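You operate a simulated robot arm through the tools that you are given. There is no shell and no other tool. Be economical: measure what you need, move in short steps, check, and stop when the job is done.

Carry out the task below with a simulated two-armed robot. There is one attempt and no reset: what you move stays moved.

Task
Switch arm 3 off, change its red-banded plug, switch on and sweep once.
Fine: new plug from the holder; the old one lies on the plug holder shelf.
Where things are to end (x, y in the base frame): plug within 0.06 m of [1.19, -0.64].

The check looks at the end state, three seconds after you hand in, the way a careful person would. Anything else that was tipped, shoved, dropped, spilled or broken makes it a failure.

Robot
Two 7-joint arms with fingered hands on one trunk, on a base that drives. Base frame: it is fixed to the floor where the robot stands at the start and does not move with it; the origin is under the middle of the robot, x ahead of it, y to its left, z up. Lengths are in m, angles in rad, forces in N, time in s.
The left shoulder is at the start at [0.07, 0.142, 1.198], the right one opposite. With the tool pointing down near the work surface each hand reaches from about 0.1 to 0.78 m from the robot's upright axis, wherever it stands, measured 20 degrees to its own side. Places, roughly: box one switch [0, 2.9, 1.4]; box three switch [1.6, 0.7, 1.4]; box two switch [0.8, 1.8, 1.4]; grade one knob [-0.8, 2.1, 0.9]; grade three knob [0.8, -0.1, 0.9]; grade two knob [0, 1, 0.9]; motor three socket [1, -0.2, 1.1]; paddle [1.5, -0.75, 0.75]; plug [-0.5, 2, 1.25]; plug holder shelf [1.3, -0.7, 0.8]; sensor one [-0.6, 1.9, 0.9]; sensor one clamp knob [-0.6, 1.9, 0.9]; sensor three [1.6, 0.1, 0.9]; sensor three clamp knob [1.6, 0.1, 0.9]; sensor two [0.2, 0.8, 0.9]; sensor two clamp knob [0.2, 0.8, 0.9]. Payload 3.6 kg a hand.
The TCP of each hand is the grasp point between the finger pads, 0.025 m short of the fingertips. In the tool frame z runs along the fingers and y along their closing line. The gripper opens to 0.088 m. The gripper's body begins 0.029 m behind the TCP. The gripper is a hand of 5 fingers: y runs from the thumb to the fingers, the wrist lies at [-0.013, -0.097, -0.162] in the tool frame, and closing takes about 1.5 s.
Orientation is that of the tool frame in the base frame, as a unit quaternion [x, y, z, w]. With the fingers straight down and the wrist toward the robot, the tool's x, y and z point along [0, 1, 0], [1, 0, 0] and [0, 0, -1] of the base frame.

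Tools
- The arms move only by the tool send_rows. It takes "left_plan", "right_plan" or both (then of equal length, played together; a hand with none holds still); each is a list of rows, each a list of 3 entries, a list of its own where there are three numbers: the turn, a rotation vector about the tool's x, y, z in degrees, then the shift along the tool's x, y, z in m, then the opening, from 0 (shut) to 1 (fully open). In form: [[[rx, ry, rz], [tx, ty, tz], claw], ...]. A call has 1 to 20 rows; each row is the pose to reach, as a shift and turn from the pose commanded when the call began, along the tool's axes at that moment. Rows are played at 5 a second. More than 0.05 m and 0.15 rad between two rows, or a gripper value outside its range, and nothing of the call is played. A pose out of reach is approached as far as the arm can. The call stops where the force on the tool passes 40 N (or 10 N more than at its start, if that is more) or the arm is blocked; 0.2 s more then pass. Each finger travels about 0.072 m/s and halts on what it meets, pressing with about 34 N; the grip force reading is that of the motor and also rises with nothing between the fingers. The clock runs only during rows and for 0.2 s after the last one: add rows that repeat a pose to give the fingers time. The reply holds the time, the measured pose of the TCP, the force on the tool along the base axes, the opening and the grip force, in the units named above and with some noise, with the torque about the TCP (base axes, N m) and any sound that the robot's microphone picked up, and new pictures: "pictures" is both (left out), scene, wrist or none (wrist: the cameras of the hands that moved).
- Cameras (640 x 400 px; columns grow to the right, rows downward): "scene" is now at [0.1363, 0.0373, 1.4583]; the picture's right is [0.39, -0.92, -0.00], its down [-0.23, -0.10, -0.97] and it looks along [0.89, 0.38, -0.25] (base axes); focal length 214 px, centre (320, 200). "left" rides on the left gripper at [-0.059, -0.079, -0.105] in its tool frame; the picture's right is [-0.73, -0.32, 0.61], its down [0.62, -0.68, 0.38] and it looks along [0.29, 0.66, 0.70] (tool axes); focal length 234 px, centre (320, 200). "right" rides on the right gripper at [0.059, -0.079, -0.105] in its tool frame; the picture's right is [-0.73, 0.32, -0.61], its down [-0.62, -0.68, 0.38] and it looks along [-0.29, 0.66, 0.70] (tool axes); focal length 234 px, centre (320, 200). There is no depth. A picture from a camera that has moved, and an enlarged one, comes with that camera's place and axes in the base frame and with its lens.
- move_column(by): slides the trunk up (or, below 0, down) by that many m; the arms and the scene camera ride with it, the base frame stays. It gives what a move gives, with no picture.
- steer(legs): drives the robot by 1 to 6 legs, each [ahead, left, turn to the left] in m, m and rad, along the robot's own axes; the way and the turn of a leg run together, so that a leg with both is an arc; at most 1.5 m and 3.142 rad a leg. The arms and the cameras ride along, it lands a little off, and it stops where it bumps. It gives what a move gives, and a new picture of the scene camera.
- grasp_type(shape, hand): the hand has 5 fingers and takes this shape, open, in about a second: jaw (thumb against the fingers, like two jaws); tri (thumb and two fingers); tip (a fingertip pinch); poke (one finger out to press); point (the index stretched); flat (the hand flat); cup (the hand cupped); fist (a fist). The gripper value then closes the fingers along that shape, each until it touches; the sizes above hold for jaw. It gives what a move gives, with no picture.
- turn_head(pan, tilt): turns the head with the scene camera to pan (to the left, within 1.501 rad either way) and tilt (down, from -0.506 to 1.204), counted from straight ahead of the robot. It gives what a move gives, and a new picture of the scene camera.
- zoom(camera, box): a new picture of the part [left, top, right, bottom] of that camera's present view, enlarged. The clock stands still meanwhile.
- job_done(): hands the job in; it is judged then, once.

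Work in short steps. Places have to be worked out from the pictures, the camera data and where the tool is seen: move nearer, look again, correct. Check each grasp and each placing, and mend what went wrong. You have 120 turns and 260 pictures in all, those below and enlarged ones among them. Open the grippers and draw the arms clear of the work before you hand the job in, unless the task says otherwise; then end with one line.

The tools are called after "Emit:" by a JSON object that holds its "method" and its "body". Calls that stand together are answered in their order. send_rows: Moves the arms, as the interface text tells. Its arguments: {"type":"object","properties":{"left_plan":{"type":"array","items":{"type":"array"}},"right_plan":{"type":"array","items":{"type":"array"}},"pictures":{"type":"string","enum":["both","scene","wrist","none"]}},"required":[]} The other tools are called the same way: move_column (by) slides the trunk up or down; grasp_type (shape, hand) gives the hand a shape; steer (legs) drives the base; turn_head (pan, tilt) turns the head that bears the scene camera; zoom (camera, box) takes an enlarged picture of a part of a camera's view; job_done () hands the job in.

At the start:

```text
clock: 0.0
left_ee_pos: [0.5484, 0.1453, 1.4497]
left_tcp_rot: [0.708, 0.707, -0.001, 0.001]
left_wrist_force: [0.0, 0.2, -0.1]
left_moment: [-0.05, 0.03, -0.03]
left_width: 0.0876
left_gripper_force: 0.1
left_shape: jaw
right_ee_pos: [0.4226, -0.2342, 1.4226]
right_tcp_rot: [0.707, 0.707, 0.0, 0.0]
right_wrist_force: [0.4, 0.9, -0.3]
right_moment: [-0.03, 0.01, 0.0]
right_width: 0.0875
right_gripper_force: 0.1
right_shape: jaw
trunk travel left (down, up): [-0.734, 0.206]
robot x, y, heading: [-0.0034, -0.0022, 0.001]
head pan, tilt: [0.401, 0.257]
```

scene: 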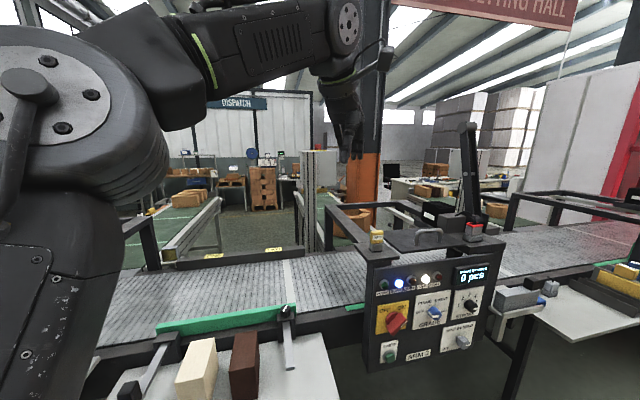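
right: 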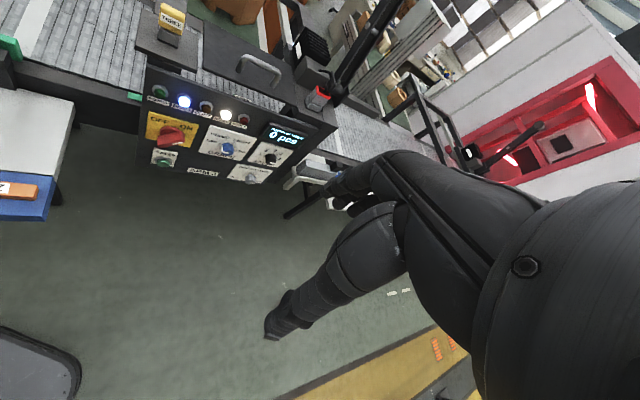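
left: 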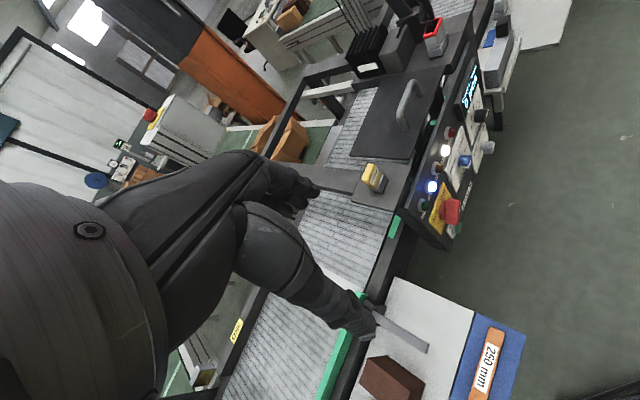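

I see a panel with switch and knobs ahead-right. I look closer at it and then toward the right.

Emit:
{"method": "zoom", "body": {"camera": "scene", "box": [350, 220, 510, 370]}}

Emit:
{"method": "turn_head", "body": {"pan": -0.4, "tilt": 0.35}}

```text
2.67 times, centred on (430, 295) of scene
camera zoom: at [0.1363, 0.0373, 1.4583], right [0.39, -0.92, 0.0], down [-0.23, -0.1, -0.97], along [0.89, 0.38, -0.25], focal length 572 px, centre (27, -53)
```

zoom: 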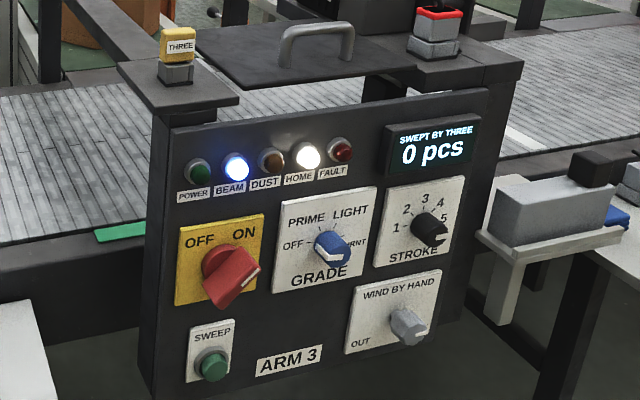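

```text
clock: 1.1
left_ee_pos: [0.5479, 0.1447, 1.4495]
left_tcp_rot: [0.707, 0.707, -0.001, 0.001]
left_wrist_force: [-0.3, 0.2, 0.0]
left_moment: [-0.02, -0.02, 0.0]
left_width: 0.0877
left_gripper_force: 0.0
left_shape: jaw
right_ee_pos: [0.4233, -0.235, 1.4222]
right_tcp_rot: [0.707, 0.707, 0.0, -0.001]
right_wrist_force: [0.2, 0.1, 0.2]
right_moment: [0.01, 0.03, -0.01]
right_width: 0.0877
right_gripper_force: 0.1
right_shape: jaw
trunk travel left (down, up): [-0.734, 0.206]
robot x, y, heading: [0.0018, -0.0002, 0.002]
head pan, tilt: [-0.4, 0.351]
camera scene: at [0.1362, -0.0355, 1.4495], right [-0.39, -0.92, 0.0], down [-0.32, 0.13, -0.94], along [0.87, -0.36, -0.34], focal length 214 px, centre (320, 200)
```

scene: 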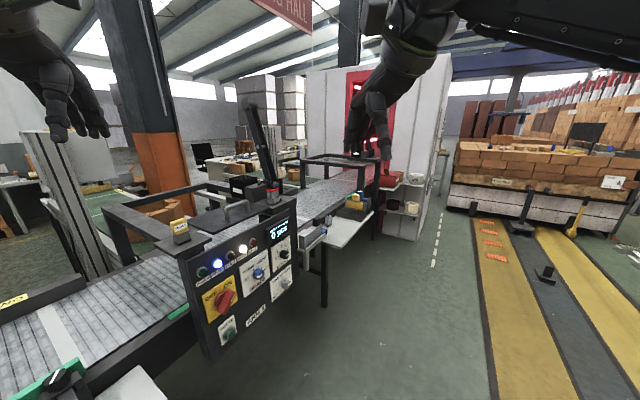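

The arm 3 panel is ahead; the shelf is to its right. I zoom to inspect.

Emit:
{"method": "zoom", "body": {"camera": "scene", "box": [230, 80, 410, 270]}}

Emit:
{"method": "steer", "body": {"legs": [[0.0, -0.3, 0.0]]}}

```text
2.11 times, centred on (320, 175) of scene
camera zoom: at [0.1362, -0.0355, 1.4495], right [-0.39, -0.92, 0.0], down [-0.32, 0.13, -0.94], along [0.87, -0.36, -0.34], focal length 452 px, centre (320, 253)
```

zoom: 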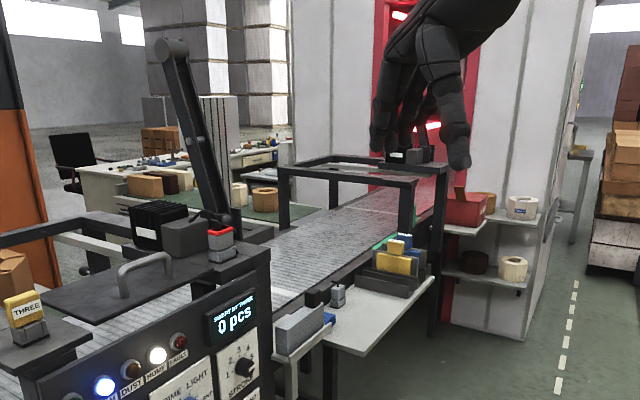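

```text
clock: 3.2
left_ee_pos: [0.5487, -0.1508, 1.4489]
left_tcp_rot: [0.707, 0.707, -0.001, 0.003]
left_wrist_force: [0.8, 0.0, 0.3]
left_moment: [0.0, -0.01, -0.01]
left_width: 0.0877
left_gripper_force: 0.1
left_shape: jaw
right_ee_pos: [0.4236, -0.5296, 1.4233]
right_tcp_rot: [0.707, 0.707, -0.001, 0.0]
right_wrist_force: [0.3, -0.6, 0.1]
right_moment: [0.0, 0.01, 0.0]
right_width: 0.0876
right_gripper_force: 0.1
right_shape: jaw
trunk travel left (down, up): [-0.734, 0.206]
robot x, y, heading: [0.0017, -0.2963, -0.001]
head pan, tilt: [-0.4, 0.351]
camera scene: at [0.1362, -0.3313, 1.4495], right [-0.39, -0.92, 0.0], down [-0.32, 0.13, -0.94], along [0.87, -0.37, -0.34], focal length 214 px, centre (320, 200)
```

scene: 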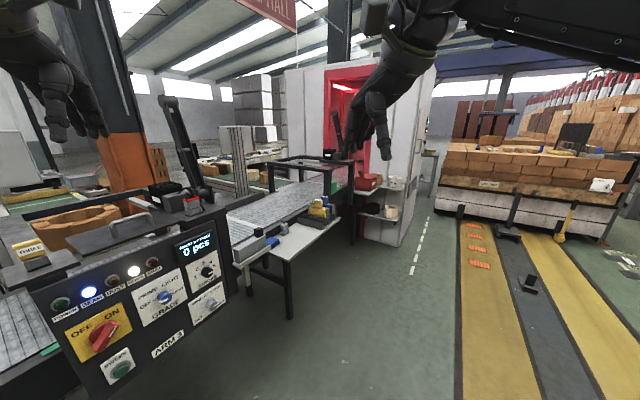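

I drive to face the panel and shelf squarely (the line heads about 36° left).

Emit:
{"method": "steer", "body": {"legs": [[0.33, -0.45, 0.0], [0, 0, 0.63]]}}

Emit:
{"method": "turn_head", "body": {"pan": 0.0, "tilt": 0.6}}

```text
clock: 8.1
left_ee_pos: [0.6902, -0.3121, 1.4502]
left_tcp_rot: [0.456, 0.89, 0.001, 0.001]
left_wrist_force: [-0.2, 0.1, -0.5]
left_moment: [-0.02, 0.0, 0.03]
left_width: 0.0878
left_gripper_force: 0.1
left_shape: jaw
right_ee_pos: [0.811, -0.6919, 1.4229]
right_tcp_rot: [0.454, 0.891, 0.001, -0.001]
right_wrist_force: [0.0, 0.4, 0.0]
right_moment: [-0.01, 0.01, 0.0]
right_width: 0.0877
right_gripper_force: 0.1
right_shape: jaw
trunk travel left (down, up): [-0.734, 0.206]
robot x, y, heading: [0.3304, -0.7527, 0.625]
head pan, tilt: [-0.4, 0.351]
camera scene: at [0.4626, -0.6996, 1.4495], right [0.22, -0.97, 0.0], down [-0.34, -0.08, -0.94], along [0.92, 0.21, -0.34], focal length 214 px, centre (320, 200)
```

scene: 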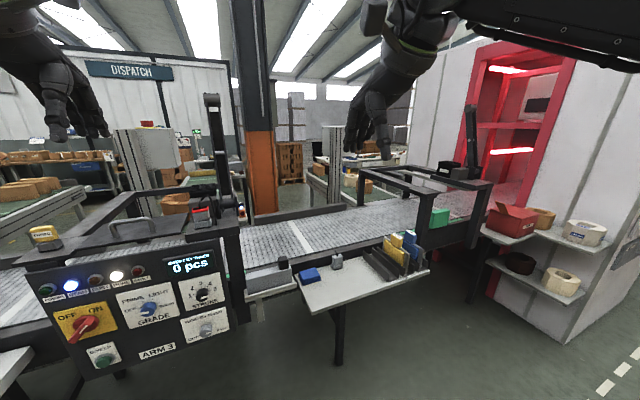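

```text
clock: 9.0
left_ee_pos: [0.6902, -0.312, 1.4491]
left_tcp_rot: [0.455, 0.89, 0.001, 0.001]
left_wrist_force: [-0.3, 0.5, 0.3]
left_moment: [-0.04, 0.03, 0.02]
left_width: 0.0875
left_gripper_force: 0.1
left_shape: jaw
right_ee_pos: [0.8118, -0.6932, 1.4231]
right_tcp_rot: [0.454, 0.891, 0.0, 0.0]
right_wrist_force: [-0.5, 0.1, 0.1]
right_moment: [0.0, 0.01, 0.03]
right_width: 0.0877
right_gripper_force: 0.1
right_shape: jaw
trunk travel left (down, up): [-0.734, 0.206]
robot x, y, heading: [0.3319, -0.7483, 0.625]
head pan, tilt: [0.0, 0.6]
camera scene: at [0.4433, -0.6683, 1.4268], right [0.59, -0.81, 0.0], down [-0.46, -0.33, -0.83], along [0.67, 0.48, -0.56], focal length 214 px, centre (320, 200)
```

scene: 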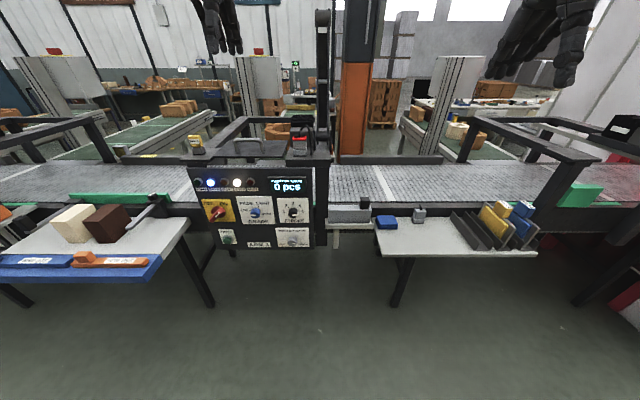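

Well aligned. I zoom on socket, holder and panel.

Emit:
{"method": "zoom", "body": {"camera": "scene", "box": [180, 120, 340, 250]}}

Emit:
{"method": "zoom", "body": {"camera": "scene", "box": [310, 180, 470, 270]}}

Emit:
{"method": "zoom", "body": {"camera": "scene", "box": [260, 110, 350, 170]}}

```text
3.08 times, centred on (260, 185) of scene
camera zoom: at [0.4433, -0.6683, 1.4268], right [0.59, -0.81, 0.0], down [-0.46, -0.33, -0.83], along [0.67, 0.48, -0.56], focal length 660 px, centre (505, 246)
```

zoom: 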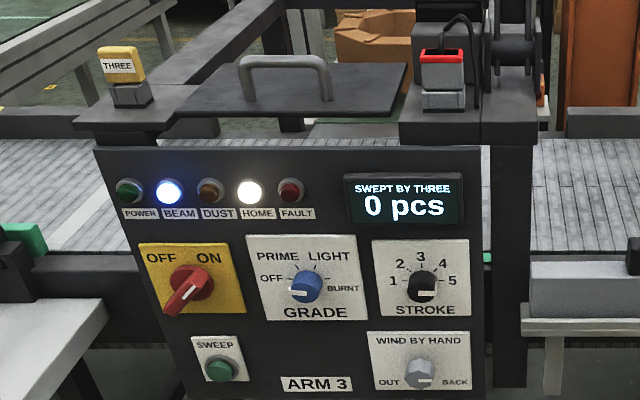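

```text
4.00 times, centred on (390, 225) of scene
camera zoom: at [0.4433, -0.6683, 1.4268], right [0.59, -0.81, 0.0], down [-0.46, -0.33, -0.83], along [0.67, 0.48, -0.56], focal length 858 px, centre (40, 100)
```

zoom: 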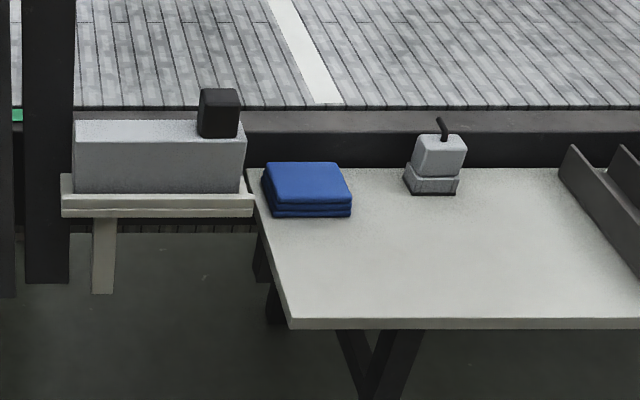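

```text
6.67 times, centred on (305, 140) of scene
camera zoom: at [0.4433, -0.6683, 1.4268], right [0.59, -0.81, 0.0], down [-0.46, -0.33, -0.83], along [0.67, 0.48, -0.56], focal length 1430 px, centre (420, 600)
```

zoom: 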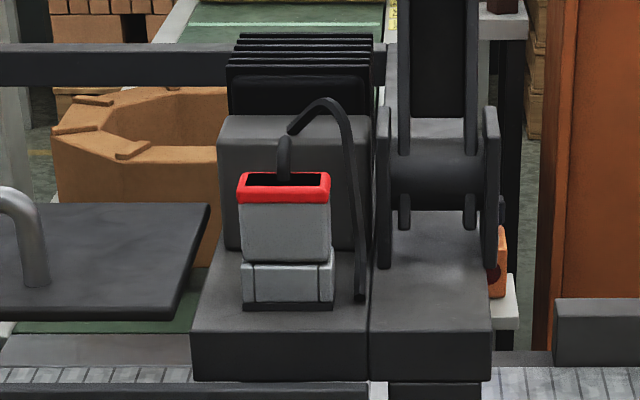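

The off/on switch is on the ARM 3 panel about 0.8 m ahead; the red-banded plug is in the socket on top; a grey new plug is in a holder on the shelf. I move closer and look at the switch.

Emit:
{"method": "steer", "body": {"legs": [[0.15, 0.2, 0.0]]}}

Emit:
{"method": "zoom", "body": {"camera": "scene", "box": [200, 160, 360, 290]}}

```text
clock: 10.8
left_ee_pos: [0.6936, -0.0617, 1.4497]
left_tcp_rot: [0.456, 0.89, 0.0, 0.001]
left_wrist_force: [-0.9, 0.6, 0.5]
left_moment: [-0.01, -0.02, 0.02]
left_width: 0.0878
left_gripper_force: 0.1
left_shape: jaw
right_ee_pos: [0.8144, -0.4435, 1.4226]
right_tcp_rot: [0.455, 0.89, 0.0, -0.001]
right_wrist_force: [0.3, 0.5, 0.8]
right_moment: [0.0, -0.01, -0.01]
right_width: 0.0877
right_gripper_force: 0.0
right_shape: jaw
trunk travel left (down, up): [-0.734, 0.206]
robot x, y, heading: [0.3358, -0.4987, 0.625]
head pan, tilt: [0.0, 0.6]
camera scene: at [0.4468, -0.4196, 1.4268], right [0.59, -0.81, 0.0], down [-0.46, -0.33, -0.83], along [0.67, 0.48, -0.56], focal length 214 px, centre (320, 200)
```

scene: 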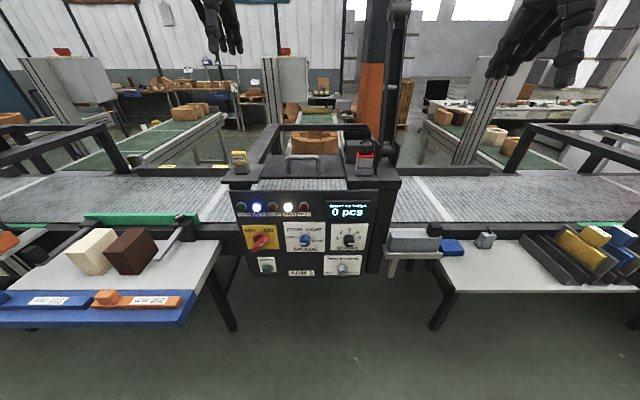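

```text
3.08 times, centred on (280, 225) of scene
camera zoom: at [0.4468, -0.4196, 1.4268], right [0.59, -0.81, 0.0], down [-0.46, -0.33, -0.83], along [0.67, 0.48, -0.56], focal length 660 px, centre (443, 123)
```

zoom: 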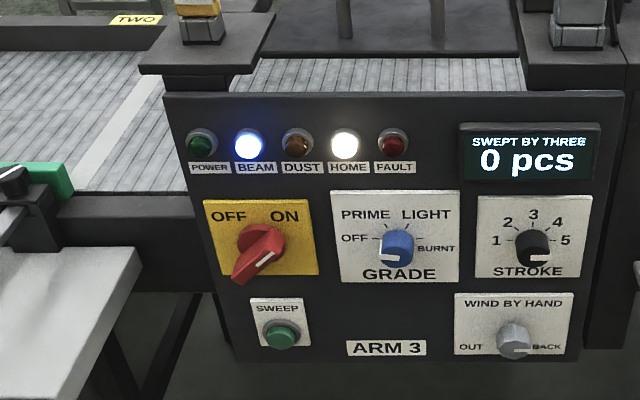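

I check the panel through the left wrist camera.

Emit:
{"method": "zoom", "body": {"camera": "left", "box": [0, 0, 640, 400]}}

Emit:
{"method": "zoom", "body": {"camera": "right", "box": [0, 0, 640, 400]}}

Emit:
{"method": "zoom", "body": {"camera": "scene", "box": [240, 210, 300, 250]}}

```text
1.00 times, centred on (320, 200) of left (not enlarged: the box is as wide or as high as the picture)
camera zoom: at [0.6638, -0.1562, 1.5553], right [0.16, -0.78, -0.61], down [-0.92, 0.11, -0.39], along [0.37, 0.62, -0.69], focal length 234 px, centre (320, 200)
```

zoom: 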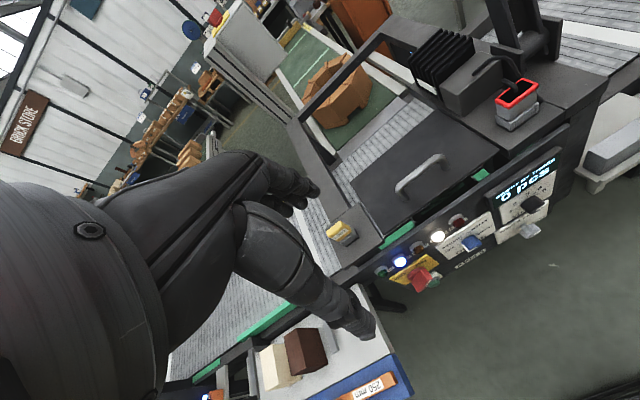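

```text
1.00 times, centred on (320, 200) of right (not enlarged: the box is as wide or as high as the picture)
camera zoom: at [0.7165, -0.4424, 1.528], right [0.69, -0.4, 0.61], down [-0.19, -0.9, -0.38], along [0.7, 0.15, -0.7], focal length 234 px, centre (320, 200)
```

zoom: 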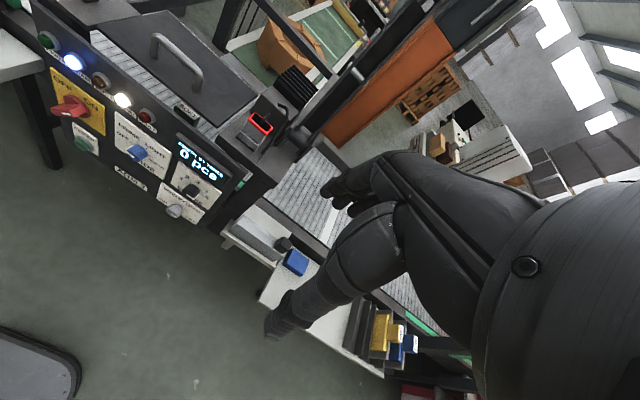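

```text
10.00 times, centred on (270, 230) of scene
camera zoom: at [0.4468, -0.4196, 1.4268], right [0.59, -0.81, 0.0], down [-0.46, -0.33, -0.83], along [0.67, 0.48, -0.56], focal length 2145 px, centre (820, -100)
```

zoom: 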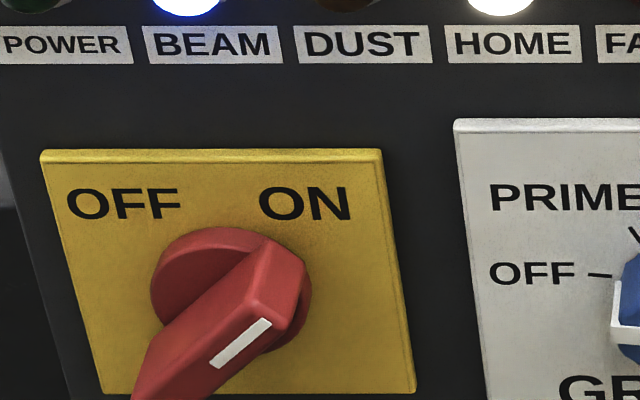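

The handle's white mark points to ON (upper right), so OFF is a quarter turn counter-clockwise. I pitch the left hand to point forward, moving down toward the switch.

Emit:
{"method": "send_rows", "body": {"left_plan": [[[-7.5, 0, 0], [0, -0.01, 0.02], 1], [[-15, 0, 0], [0, -0.02, 0.05], 1], [[-22.5, 0, 0], [0.01, -0.04, 0.08], 1], [[-30, 0, 0], [0.01, -0.05, 0.11], 1], [[-37.5, 0, 0], [0.015, -0.06, 0.14], 1], [[-45, 0, 0], [0.02, -0.07, 0.17], 1], [[-52.5, 0, 0], [0.025, -0.08, 0.2], 1], [[-60, 0, 0], [0.03, -0.09, 0.23], 1], [[-67.5, 0, 0], [0.03, -0.1, 0.27], 1], [[-75, 0, 0], [0.035, -0.1, 0.31], 1], [[-82.5, 0, 0], [0.04, -0.1, 0.35], 1], [[-90, 0, 0], [0.045, -0.1, 0.39], 1], [[-90, 0, 0], [0.045, -0.1, 0.43], 1], [[-90, 0, 0], [0.045, -0.1, 0.43], 1]]}}

```text
clock: 13.8
left_ee_pos: [0.5871, -0.0827, 1.0201]
left_tcp_rot: [0.321, 0.629, 0.63, 0.324]
left_wrist_force: [0.5, -0.2, -0.9]
left_moment: [-0.01, -0.03, 0.02]
left_width: 0.0879
left_gripper_force: 0.1
left_shape: jaw
left hand out of reach, approached as far as the arm can: row 7, 8, 9, 10
right_ee_pos: [0.815, -0.4419, 1.4238]
right_tcp_rot: [0.456, 0.89, 0.0, -0.001]
right_wrist_force: [0.0, -0.5, 0.4]
right_moment: [-0.01, 0.02, 0.01]
right_width: 0.0879
right_gripper_force: 0.0
right_shape: jaw
trunk travel left (down, up): [-0.734, 0.206]
robot x, y, heading: [0.3339, -0.4978, 0.619]
head pan, tilt: [0.0, 0.6]
camera scene: at [0.4464, -0.4182, 1.4268], right [0.59, -0.81, 0.0], down [-0.46, -0.33, -0.83], along [0.67, 0.48, -0.56], focal length 214 px, centre (320, 200)
camera left: at [0.5361, -0.1916, 0.9409], right [0.92, -0.23, -0.32], down [-0.05, 0.73, -0.68], along [0.39, 0.64, 0.66], focal length 234 px, centre (320, 200)
```

scene: 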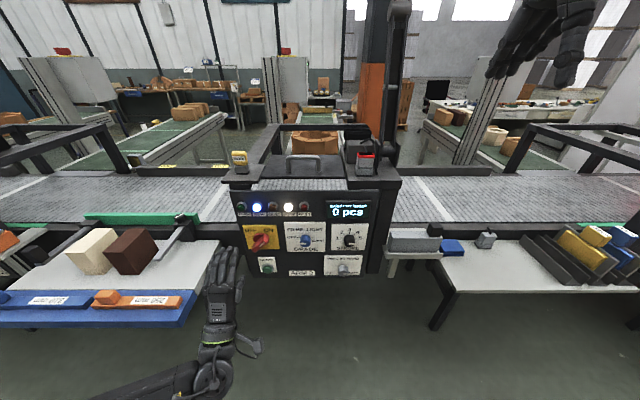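
left: 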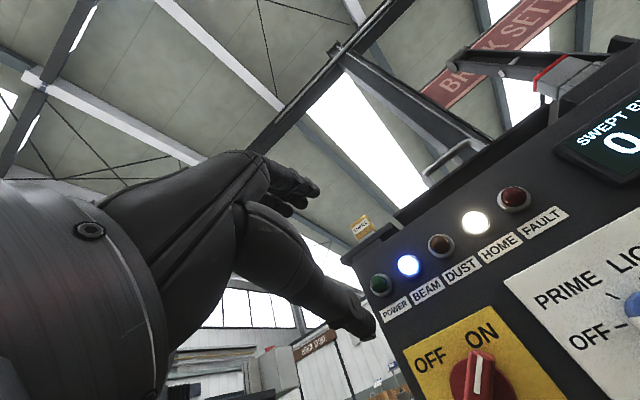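

Hand is now forward-pointing, at the switch's lateral position. I roll −45° to match the handle while lowering to its height, then test continuing the roll to −135°.

Emit:
{"method": "send_rows", "body": {"left_plan": [[[0, 0, -8], [0, -0.015, 0], 1], [[0, 0, -16], [0, -0.03, 0], 1], [[0, 0, -24], [0, -0.045, 0], 1], [[0, 0, -32], [0, -0.06, 0], 1], [[0, 0, -40], [0, -0.075, 0], 1], [[0, 0, -48], [0, -0.09, 0], 1], [[0, 0, -56], [0, -0.09, 0], 1], [[0, 0, -64], [0, -0.09, 0], 1], [[0, 0, -72], [0, -0.09, 0], 1], [[0, 0, -80], [0, -0.09, 0], 1], [[0, 0, -88], [0, -0.09, 0], 1], [[0, 0, -96], [0, -0.09, 0], 1], [[0, 0, -104], [0, -0.09, 0], 1], [[0, 0, -112], [0, -0.09, 0], 1], [[0, 0, -120], [0, -0.09, 0], 1], [[0, 0, -128], [0, -0.09, 0], 1], [[0, 0, -135], [0, -0.09, 0], 1]]}}

```text
clock: 17.4
left_ee_pos: [0.5799, -0.0751, 0.9274]
left_tcp_rot: [-0.434, 0.558, -0.042, 0.706]
left_wrist_force: [-0.3, -0.4, -1.1]
left_moment: [0.03, -0.01, -0.01]
left_width: 0.088
left_gripper_force: 0.1
left_shape: jaw
right_ee_pos: [0.8149, -0.4417, 1.4234]
right_tcp_rot: [0.456, 0.89, 0.0, 0.0]
right_wrist_force: [0.4, 0.0, -0.4]
right_moment: [0.04, 0.0, -0.01]
right_width: 0.0875
right_gripper_force: 0.0
right_shape: jaw
trunk travel left (down, up): [-0.734, 0.206]
robot x, y, heading: [0.3351, -0.4999, 0.627]
head pan, tilt: [0.0, 0.6]
camera scene: at [0.4463, -0.4173, 1.4267], right [0.59, -0.81, 0.0], down [-0.46, -0.33, -0.83], along [0.67, 0.48, -0.56], focal length 214 px, centre (320, 200)
camera left: at [0.5056, -0.1506, 1.0245], right [0.37, 0.54, 0.76], down [0.84, -0.54, -0.02], along [0.4, 0.64, -0.65], focal length 234 px, centre (320, 200)
```

scene: 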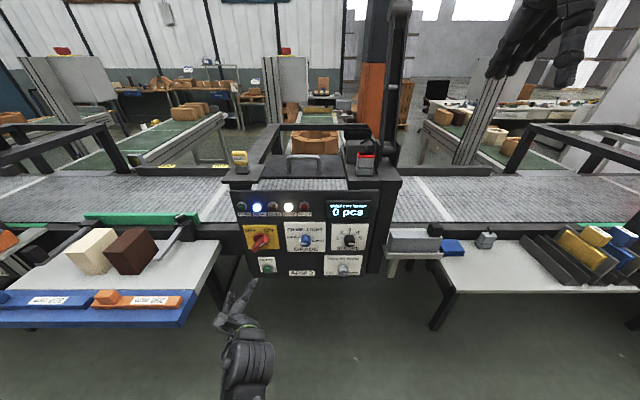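
left: 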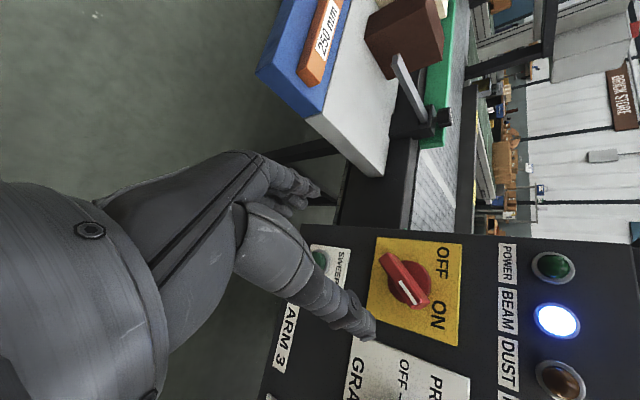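

Rolling to −135° works, so the quarter turn is feasible. Handle is at about [0.746, 0.033, 0.924]. I roll back to −45° and approach with open jaw.

Emit:
{"method": "send_rows", "body": {"left_plan": [[[0, 0, 8], [0.002, -0.001, 0], 1], [[0, 0, 16], [0.004, -0.002, 0], 1], [[0, 0, 24], [0.006, -0.003, 0.01], 1], [[0, 0, 32], [0.008, -0.004, 0.02], 1], [[0, 0, 40], [0.009, -0.005, 0.03], 1], [[0, 0, 48], [0.009, -0.005, 0.04], 1], [[0, 0, 56], [0.009, -0.005, 0.05], 1], [[0, 0, 64], [0.009, -0.005, 0.06], 1], [[0, 0, 72], [0.009, -0.005, 0.07], 1], [[0, 0, 80], [0.009, -0.005, 0.08], 1], [[0, 0, 88], [0.009, -0.005, 0.1], 1], [[0, 0, 90], [0.009, -0.005, 0.12], 1], [[0, 0, 90], [0.009, -0.005, 0.12], 1]]}}

Emit:
{"method": "zoom", "body": {"camera": "scene", "box": [200, 200, 320, 290]}}

```text
clock: 17.9
left_ee_pos: [0.5759, -0.0637, 0.9315]
left_tcp_rot: [-0.332, 0.62, 0.055, 0.709]
left_wrist_force: [-0.4, 0.1, 1.0]
left_moment: [0.03, 0.01, 0.01]
left_width: 0.088
left_gripper_force: 0.1
left_shape: jaw
right_ee_pos: [0.8135, -0.4416, 1.4234]
right_tcp_rot: [0.454, 0.891, 0.0, 0.0]
right_wrist_force: [0.5, -0.5, -0.1]
right_moment: [-0.02, 0.04, 0.0]
right_width: 0.0875
right_gripper_force: 0.0
right_shape: jaw
trunk travel left (down, up): [-0.734, 0.206]
robot x, y, heading: [0.3317, -0.5014, 0.621]
head pan, tilt: [0.0, 0.6]
stopped in row 2 (left hand): the arm was blocked; the commanded pose is now the measured one
camera scene: at [0.4464, -0.4175, 1.4267], right [0.59, -0.81, 0.0], down [-0.46, -0.33, -0.83], along [0.67, 0.48, -0.56], focal length 214 px, centre (320, 200)
camera left: at [0.5137, -0.1612, 1.0166], right [0.51, 0.32, 0.8], down [0.8, -0.53, -0.29], along [0.33, 0.79, -0.52], focal length 234 px, centre (320, 200)
```

scene: 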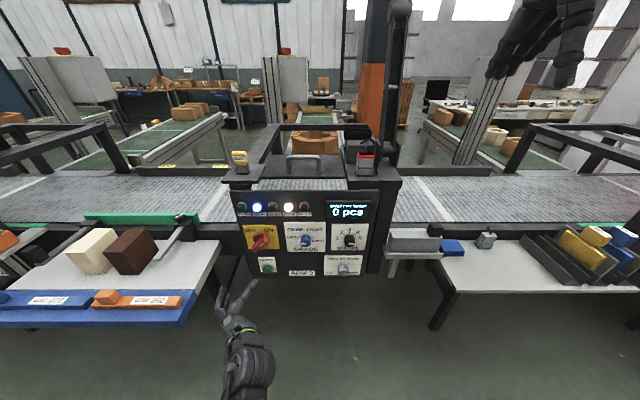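
left: 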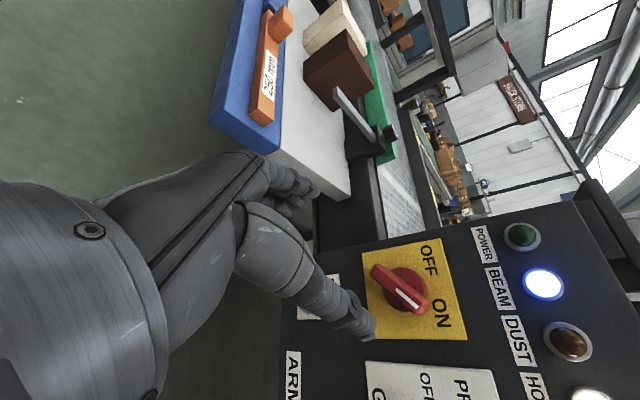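

```text
4.44 times, centred on (260, 245) of scene
camera zoom: at [0.4464, -0.4175, 1.4267], right [0.59, -0.81, 0.0], down [-0.46, -0.33, -0.83], along [0.67, 0.48, -0.56], focal length 953 px, centre (587, 0)
```

zoom: 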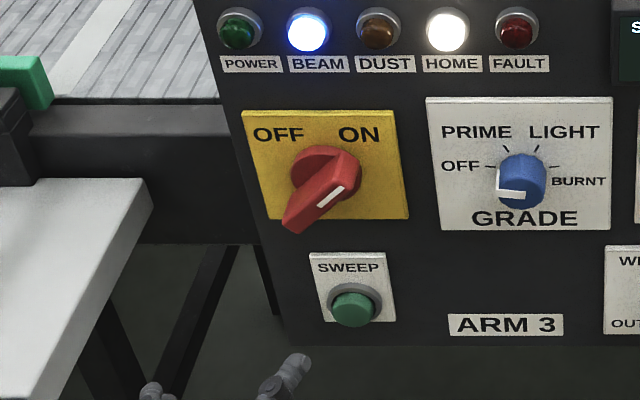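

The motion was blocked (nothing near the hand in view). I retry the roll in small steps without translation.

Emit:
{"method": "send_rows", "body": {"left_plan": [[[0, 0, 5], [0, 0, 0], 1], [[0, 0, 12], [0, 0, 0], 1], [[0, 0, 20], [0, 0, 0], 1], [[0, 0, 28], [0, 0, 0], 1]], "pictures": "none"}}

```text
clock: 18.9
left_ee_pos: [0.5777, -0.0665, 0.9307]
left_tcp_rot: [-0.174, 0.682, 0.222, 0.675]
left_wrist_force: [0.1, 0.0, 1.1]
left_moment: [0.02, 0.0, 0.0]
left_width: 0.0883
left_gripper_force: 0.1
left_shape: jaw
right_ee_pos: [0.8154, -0.4415, 1.4221]
right_tcp_rot: [0.455, 0.89, 0.0, 0.0]
right_wrist_force: [-1.3, 0.6, 0.7]
right_moment: [-0.02, 0.0, -0.01]
right_width: 0.0875
right_gripper_force: 0.1
right_shape: jaw
trunk travel left (down, up): [-0.734, 0.206]
robot x, y, heading: [0.3311, -0.5024, 0.625]
head pan, tilt: [0.0, 0.6]
```

Continue the roll by 45° with a small yaw correction and approach to ~0.07 m.

Emit:
{"method": "send_rows", "body": {"left_plan": [[[-0.5, 0.2, 7.5], [0.001, -0.001, 0], 1], [[-1, 0.4, 15], [0.003, -0.002, 0], 1], [[-1.5, 0.6, 22.5], [0.004, -0.004, 0.0], 1], [[-2, 0.8, 30], [0.006, -0.005, 0.02], 1], [[-2.4, 1, 37.5], [0.008, -0.007, 0.04], 1], [[-2.85, 1.2, 45], [0.008, -0.007, 0.07], 1], [[-2.85, 1.2, 45], [0.008, -0.007, 0.1], 1], [[-2.85, 1.2, 45], [0.008, -0.007, 0.12], 1]]}}

Emit:
{"method": "zoom", "body": {"camera": "scene", "box": [200, 200, 320, 290]}}

```text
clock: 20.7
left_ee_pos: [0.6827, -0.0026, 0.9252]
left_tcp_rot: [0.081, 0.698, 0.479, 0.526]
left_wrist_force: [-0.3, -0.2, 0.0]
left_moment: [0.01, -0.02, 0.0]
left_width: 0.0884
left_gripper_force: 0.0
left_shape: jaw
right_ee_pos: [0.8153, -0.442, 1.4223]
right_tcp_rot: [0.456, 0.89, -0.001, 0.0]
right_wrist_force: [-0.1, 0.1, -0.6]
right_moment: [0.02, 0.01, -0.01]
right_width: 0.0878
right_gripper_force: 0.1
right_shape: jaw
trunk travel left (down, up): [-0.734, 0.206]
robot x, y, heading: [0.3369, -0.5004, 0.625]
head pan, tilt: [0.0, 0.6]
camera scene: at [0.4472, -0.4175, 1.4267], right [0.59, -0.81, 0.0], down [-0.46, -0.33, -0.82], along [0.67, 0.48, -0.57], focal length 214 px, centre (320, 200)
camera left: at [0.6534, -0.1418, 0.9023], right [0.93, -0.26, 0.24], down [0.31, 0.25, -0.92], along [0.18, 0.93, 0.32], focal length 234 px, centre (320, 200)
```

scene: 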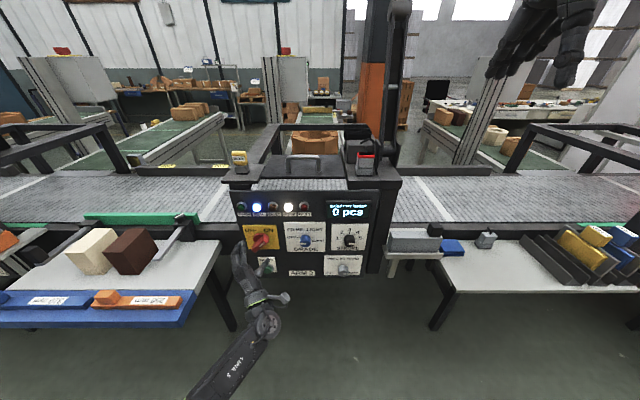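
left: 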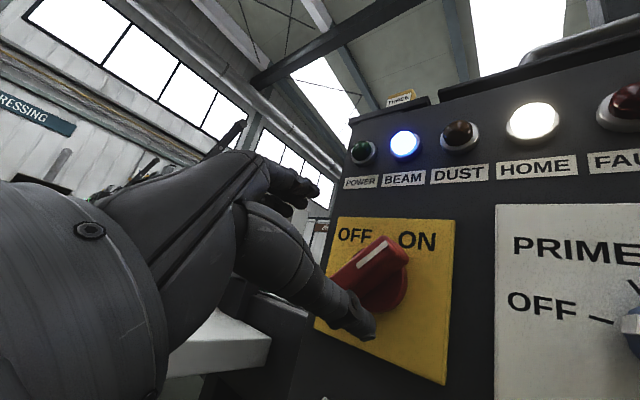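

```text
4.44 times, centred on (260, 245) of scene
camera zoom: at [0.4472, -0.4175, 1.4267], right [0.59, -0.81, 0.0], down [-0.46, -0.33, -0.82], along [0.67, 0.48, -0.57], focal length 953 px, centre (587, 0)
```

zoom: 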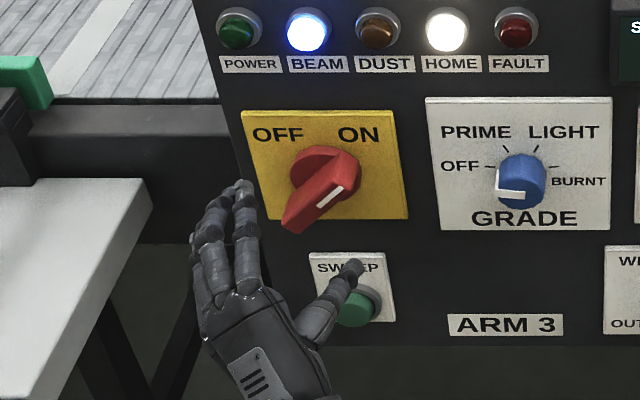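

Front of the handle bar is about 0.046 m ahead and ~0.01 m right. I shift, advance 0.05 m and close.

Emit:
{"method": "send_rows", "body": {"left_plan": [[[0, 0, 0], [-0.007, -0.006, 0.01], 1], [[0, 0, 0], [-0.007, -0.006, 0.03], 1], [[0, 0, 0], [-0.007, -0.006, 0.042], 1], [[0, 0, 0], [-0.007, -0.006, 0.05], 1], [[0, 0, 0], [-0.007, -0.006, 0.05], 0.7], [[0, 0, 0], [-0.007, -0.006, 0.05], 0.4], [[0, 0, 0], [-0.007, -0.006, 0.05], 0.1], [[0, 0, 0], [-0.007, -0.006, 0.05], 0], [[0, 0, 0], [-0.007, -0.006, 0.05], 0]]}}

Emit:
{"method": "zoom", "body": {"camera": "scene", "box": [200, 200, 320, 290]}}

```text
clock: 22.7
left_ee_pos: [0.7293, 0.0176, 0.9255]
left_tcp_rot: [0.08, 0.699, 0.479, 0.525]
left_wrist_force: [1.0, -1.5, -3.0]
left_moment: [0.0, 0.11, -0.03]
left_width: 0.011
left_gripper_force: 33.5
left_shape: jaw
right_ee_pos: [0.8156, -0.4409, 1.4223]
right_tcp_rot: [0.455, 0.89, 0.0, 0.0]
right_wrist_force: [0.2, -0.2, 0.1]
right_moment: [0.03, 0.03, 0.0]
right_width: 0.0876
right_gripper_force: 0.1
right_shape: jaw
trunk travel left (down, up): [-0.734, 0.206]
robot x, y, heading: [0.3352, -0.5002, 0.625]
head pan, tilt: [0.0, 0.6]
camera scene: at [0.4474, -0.4174, 1.4266], right [0.59, -0.81, 0.0], down [-0.46, -0.33, -0.82], along [0.67, 0.48, -0.57], focal length 214 px, centre (320, 200)
camera left: at [0.6993, -0.1216, 0.9029], right [0.93, -0.27, 0.24], down [0.31, 0.25, -0.92], along [0.18, 0.93, 0.31], focal length 234 px, centre (320, 200)
```

scene: 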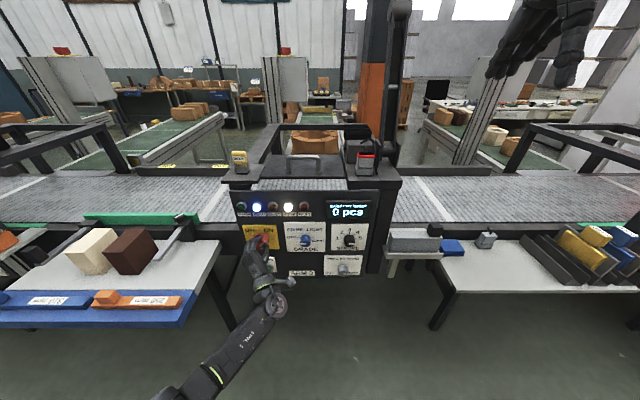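
left: 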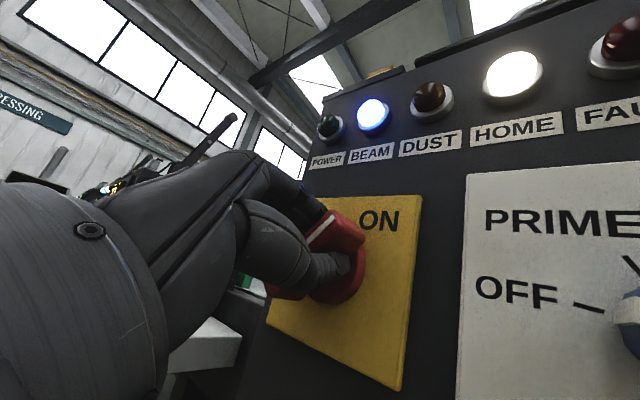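

```text
4.44 times, centred on (260, 245) of scene
camera zoom: at [0.4474, -0.4174, 1.4266], right [0.59, -0.81, 0.0], down [-0.46, -0.33, -0.82], along [0.67, 0.48, -0.57], focal length 953 px, centre (587, 0)
```

zoom: 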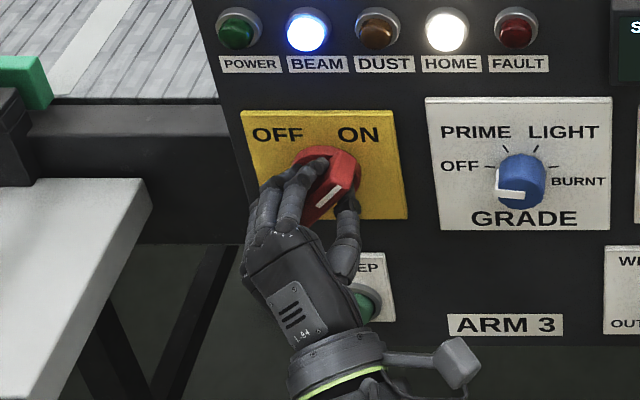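

Handle gripped. I turn it 90° counter-clockwise to OFF.

Emit:
{"method": "send_rows", "body": {"left_plan": [[[0, 0, -8], [0, 0, 0], 0], [[0, 0, -16], [0, 0, 0], 0], [[0, 0, -24], [0, 0, 0], 0], [[0, 0, -32], [0, 0, 0], 0], [[0, 0, -40], [0, 0, 0], 0], [[0, 0, -48], [0, 0, 0], 0], [[0, 0, -56], [0, 0, 0], 0], [[0, 0, -64], [0, 0, 0], 0], [[0, 0, -72], [0, 0, 0], 0], [[0, 0, -80], [0, 0, 0], 0], [[0, 0, -88], [0, 0, 0], 0], [[0, 0, -92], [0, 0, 0], 0]]}}

Emit:
{"method": "zoom", "body": {"camera": "scene", "box": [200, 200, 320, 290]}}

```text
clock: 24.1
left_ee_pos: [0.7184, 0.0079, 0.9192]
left_tcp_rot: [-0.088, 0.701, 0.319, 0.632]
left_wrist_force: [-5.3, 16.7, -6.0]
left_moment: [-0.04, 0.15, 0.33]
left_width: 0.0125
left_gripper_force: 33.9
left_shape: jaw
left hand out of reach, approached as far as the arm can: row 4, 5, 6
right_ee_pos: [0.8132, -0.4379, 1.4243]
right_tcp_rot: [0.455, 0.89, 0.001, 0.001]
right_wrist_force: [0.1, 0.6, 0.3]
right_moment: [0.0, 0.01, -0.04]
right_width: 0.0876
right_gripper_force: 0.1
right_shape: jaw
trunk travel left (down, up): [-0.734, 0.206]
robot x, y, heading: [0.3342, -0.4973, 0.628]
head pan, tilt: [0.0, 0.6]
stopped in row 6 (left hand): the force on the tool passed its limit (the readings are from after the stop); the commanded pose is now the measured one
camera scene: at [0.4448, -0.4144, 1.4263], right [0.59, -0.81, 0.0], down [-0.46, -0.33, -0.82], along [0.67, 0.48, -0.57], focal length 214 px, centre (320, 200)
camera left: at [0.6846, -0.1291, 0.9483], right [0.81, -0.11, 0.58], down [0.56, -0.14, -0.82], along [0.18, 0.98, -0.05], focal length 234 px, centre (320, 200)
```

scene: 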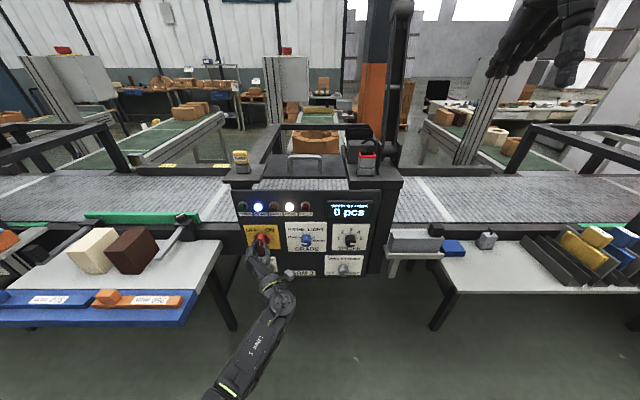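
left: 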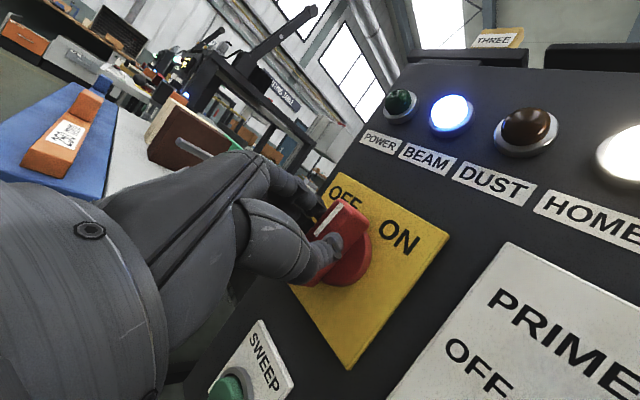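

```text
4.44 times, centred on (260, 245) of scene
camera zoom: at [0.4448, -0.4144, 1.4263], right [0.59, -0.81, 0.0], down [-0.46, -0.33, -0.82], along [0.67, 0.48, -0.57], focal length 953 px, centre (587, 0)
```

zoom: 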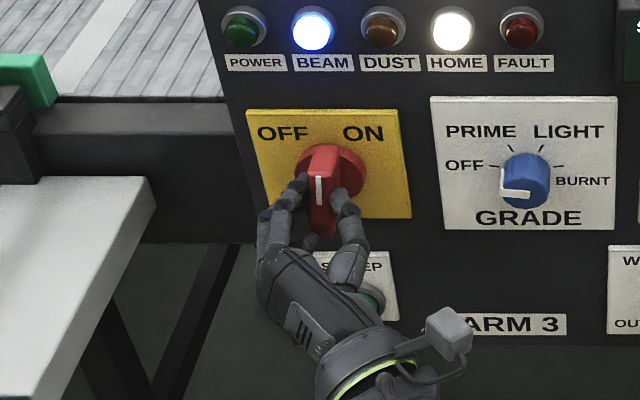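

Handle went halfway, then the arm ran out of reach. I release, back off, and drive closer.

Emit:
{"method": "send_rows", "body": {"left_plan": [[[0, 0, 0], [0, 0, 0], 0.4], [[0, 0, 0], [0, 0, 0], 0.8], [[0, 0, 0], [0, 0, 0], 1], [[0, 0, 0], [0, 0, 0], 1], [[0, 0, 0], [0, 0, 0], 1], [[0, 0, 0], [0, 0, -0.04], 1], [[0, 0, 0], [0, 0, -0.08], 1], [[0, 0, 0], [0, 0, -0.12], 1], [[0, 0, 0], [0, 0, -0.16], 1]], "pictures": "none"}}

Emit:
{"method": "steer", "body": {"legs": [[0.11, 0.0, 0.0]]}}

Emit:
{"method": "zoom", "body": {"camera": "scene", "box": [180, 200, 340, 310]}}

```text
clock: 26.1
left_ee_pos: [0.5873, -0.0855, 0.9223]
left_tcp_rot: [-0.086, 0.7, 0.318, 0.634]
left_wrist_force: [-0.5, 0.5, 0.6]
left_moment: [0.02, 0.03, -0.02]
left_width: 0.0876
left_gripper_force: 0.1
left_shape: jaw
right_ee_pos: [0.8135, -0.4426, 1.4242]
right_tcp_rot: [0.455, 0.89, 0.001, 0.0]
right_wrist_force: [0.0, 0.4, -0.1]
right_moment: [0.0, 0.0, 0.01]
right_width: 0.0877
right_gripper_force: 0.1
right_shape: jaw
trunk travel left (down, up): [-0.734, 0.206]
robot x, y, heading: [0.3345, -0.4982, 0.625]
head pan, tilt: [0.0, 0.6]
```

```text
clock: 27.2
left_ee_pos: [0.6775, -0.0207, 0.922]
left_tcp_rot: [-0.086, 0.7, 0.319, 0.633]
left_wrist_force: [-0.1, 0.7, 0.4]
left_moment: [0.01, -0.02, -0.01]
left_width: 0.0881
left_gripper_force: 0.0
left_shape: jaw
right_ee_pos: [0.903, -0.3776, 1.4245]
right_tcp_rot: [0.456, 0.89, 0.001, 0.002]
right_wrist_force: [-0.8, -0.6, 0.1]
right_moment: [0.02, -0.01, 0.0]
right_width: 0.0876
right_gripper_force: 0.0
right_shape: jaw
trunk travel left (down, up): [-0.734, 0.206]
robot x, y, heading: [0.4243, -0.4312, 0.623]
head pan, tilt: [0.0, 0.6]
camera scene: at [0.5353, -0.3536, 1.4268], right [0.59, -0.81, 0.0], down [-0.46, -0.33, -0.83], along [0.67, 0.48, -0.56], focal length 214 px, centre (320, 200)
```

scene: 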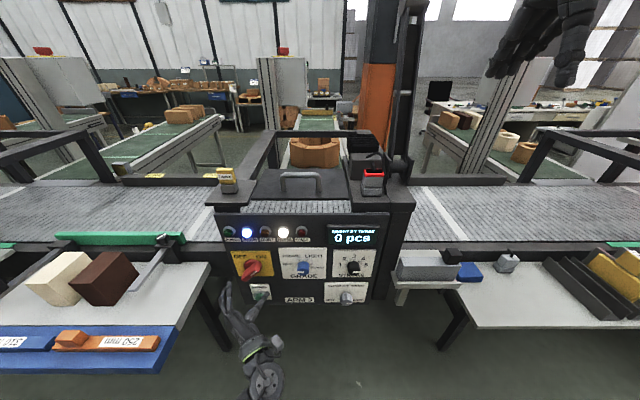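

```text
3.64 times, centred on (260, 255) of scene
camera zoom: at [0.5353, -0.3536, 1.4268], right [0.59, -0.81, 0.0], down [-0.46, -0.33, -0.83], along [0.67, 0.48, -0.56], focal length 780 px, centre (538, 0)
```

zoom: 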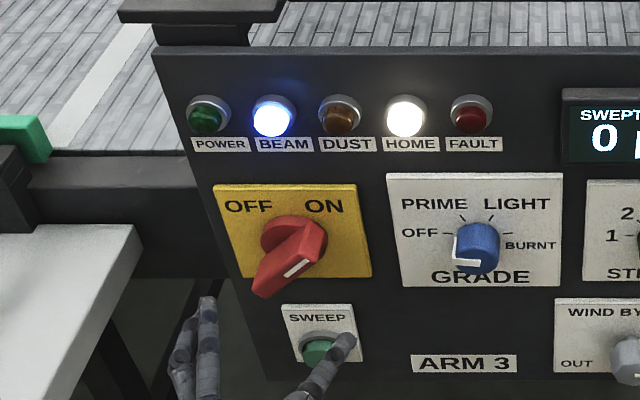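

The handle sprang back to ON. I roll back to the grip angle, retreat a bit, and drive another 0.05 m closer to get full reach.

Emit:
{"method": "send_rows", "body": {"left_plan": [[[0, 0, 6], [0, 0, -0.02], 1], [[0, 0, 13], [0, 0, -0.04], 1], [[0, 0, 21], [0, 0, -0.06], 1], [[0, 0, 29], [0, 0, -0.06], 1]], "pictures": "none"}}

Emit:
{"method": "steer", "body": {"legs": [[0.05, 0.0, 0.0]]}}

```text
clock: 28.2
left_ee_pos: [0.6275, -0.0539, 0.9207]
left_tcp_rot: [0.093, 0.7, 0.466, 0.533]
left_wrist_force: [0.9, 0.6, 0.7]
left_moment: [-0.01, 0.0, 0.02]
left_width: 0.0877
left_gripper_force: 0.2
left_shape: jaw
right_ee_pos: [0.9034, -0.3774, 1.4231]
right_tcp_rot: [0.455, 0.89, 0.001, 0.0]
right_wrist_force: [-0.4, 0.1, -0.1]
right_moment: [0.04, -0.01, -0.01]
right_width: 0.0876
right_gripper_force: 0.1
right_shape: jaw
trunk travel left (down, up): [-0.734, 0.206]
robot x, y, heading: [0.4237, -0.438, 0.622]
head pan, tilt: [0.0, 0.6]
```

```text
clock: 29.2
left_ee_pos: [0.6659, -0.0266, 0.9227]
left_tcp_rot: [0.092, 0.699, 0.467, 0.534]
left_wrist_force: [0.3, 0.0, 0.7]
left_moment: [-0.03, -0.05, 0.02]
left_width: 0.0876
left_gripper_force: 0.1
left_shape: jaw
right_ee_pos: [0.9412, -0.3503, 1.4249]
right_tcp_rot: [0.455, 0.89, 0.002, 0.001]
right_wrist_force: [1.2, -0.8, -0.9]
right_moment: [0.0, 0.0, -0.02]
right_width: 0.0878
right_gripper_force: 0.0
right_shape: jaw
trunk travel left (down, up): [-0.734, 0.206]
robot x, y, heading: [0.4673, -0.4082, 0.621]
head pan, tilt: [0.0, 0.6]
camera scene: at [0.5735, -0.3259, 1.4272], right [0.59, -0.81, 0.0], down [-0.46, -0.33, -0.83], along [0.67, 0.48, -0.56], focal length 214 px, centre (320, 200)
```

scene: 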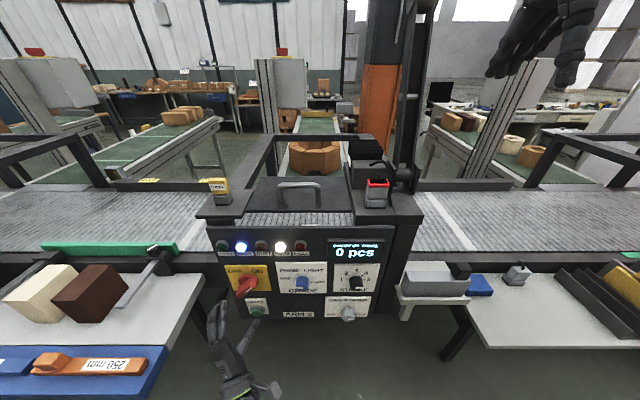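

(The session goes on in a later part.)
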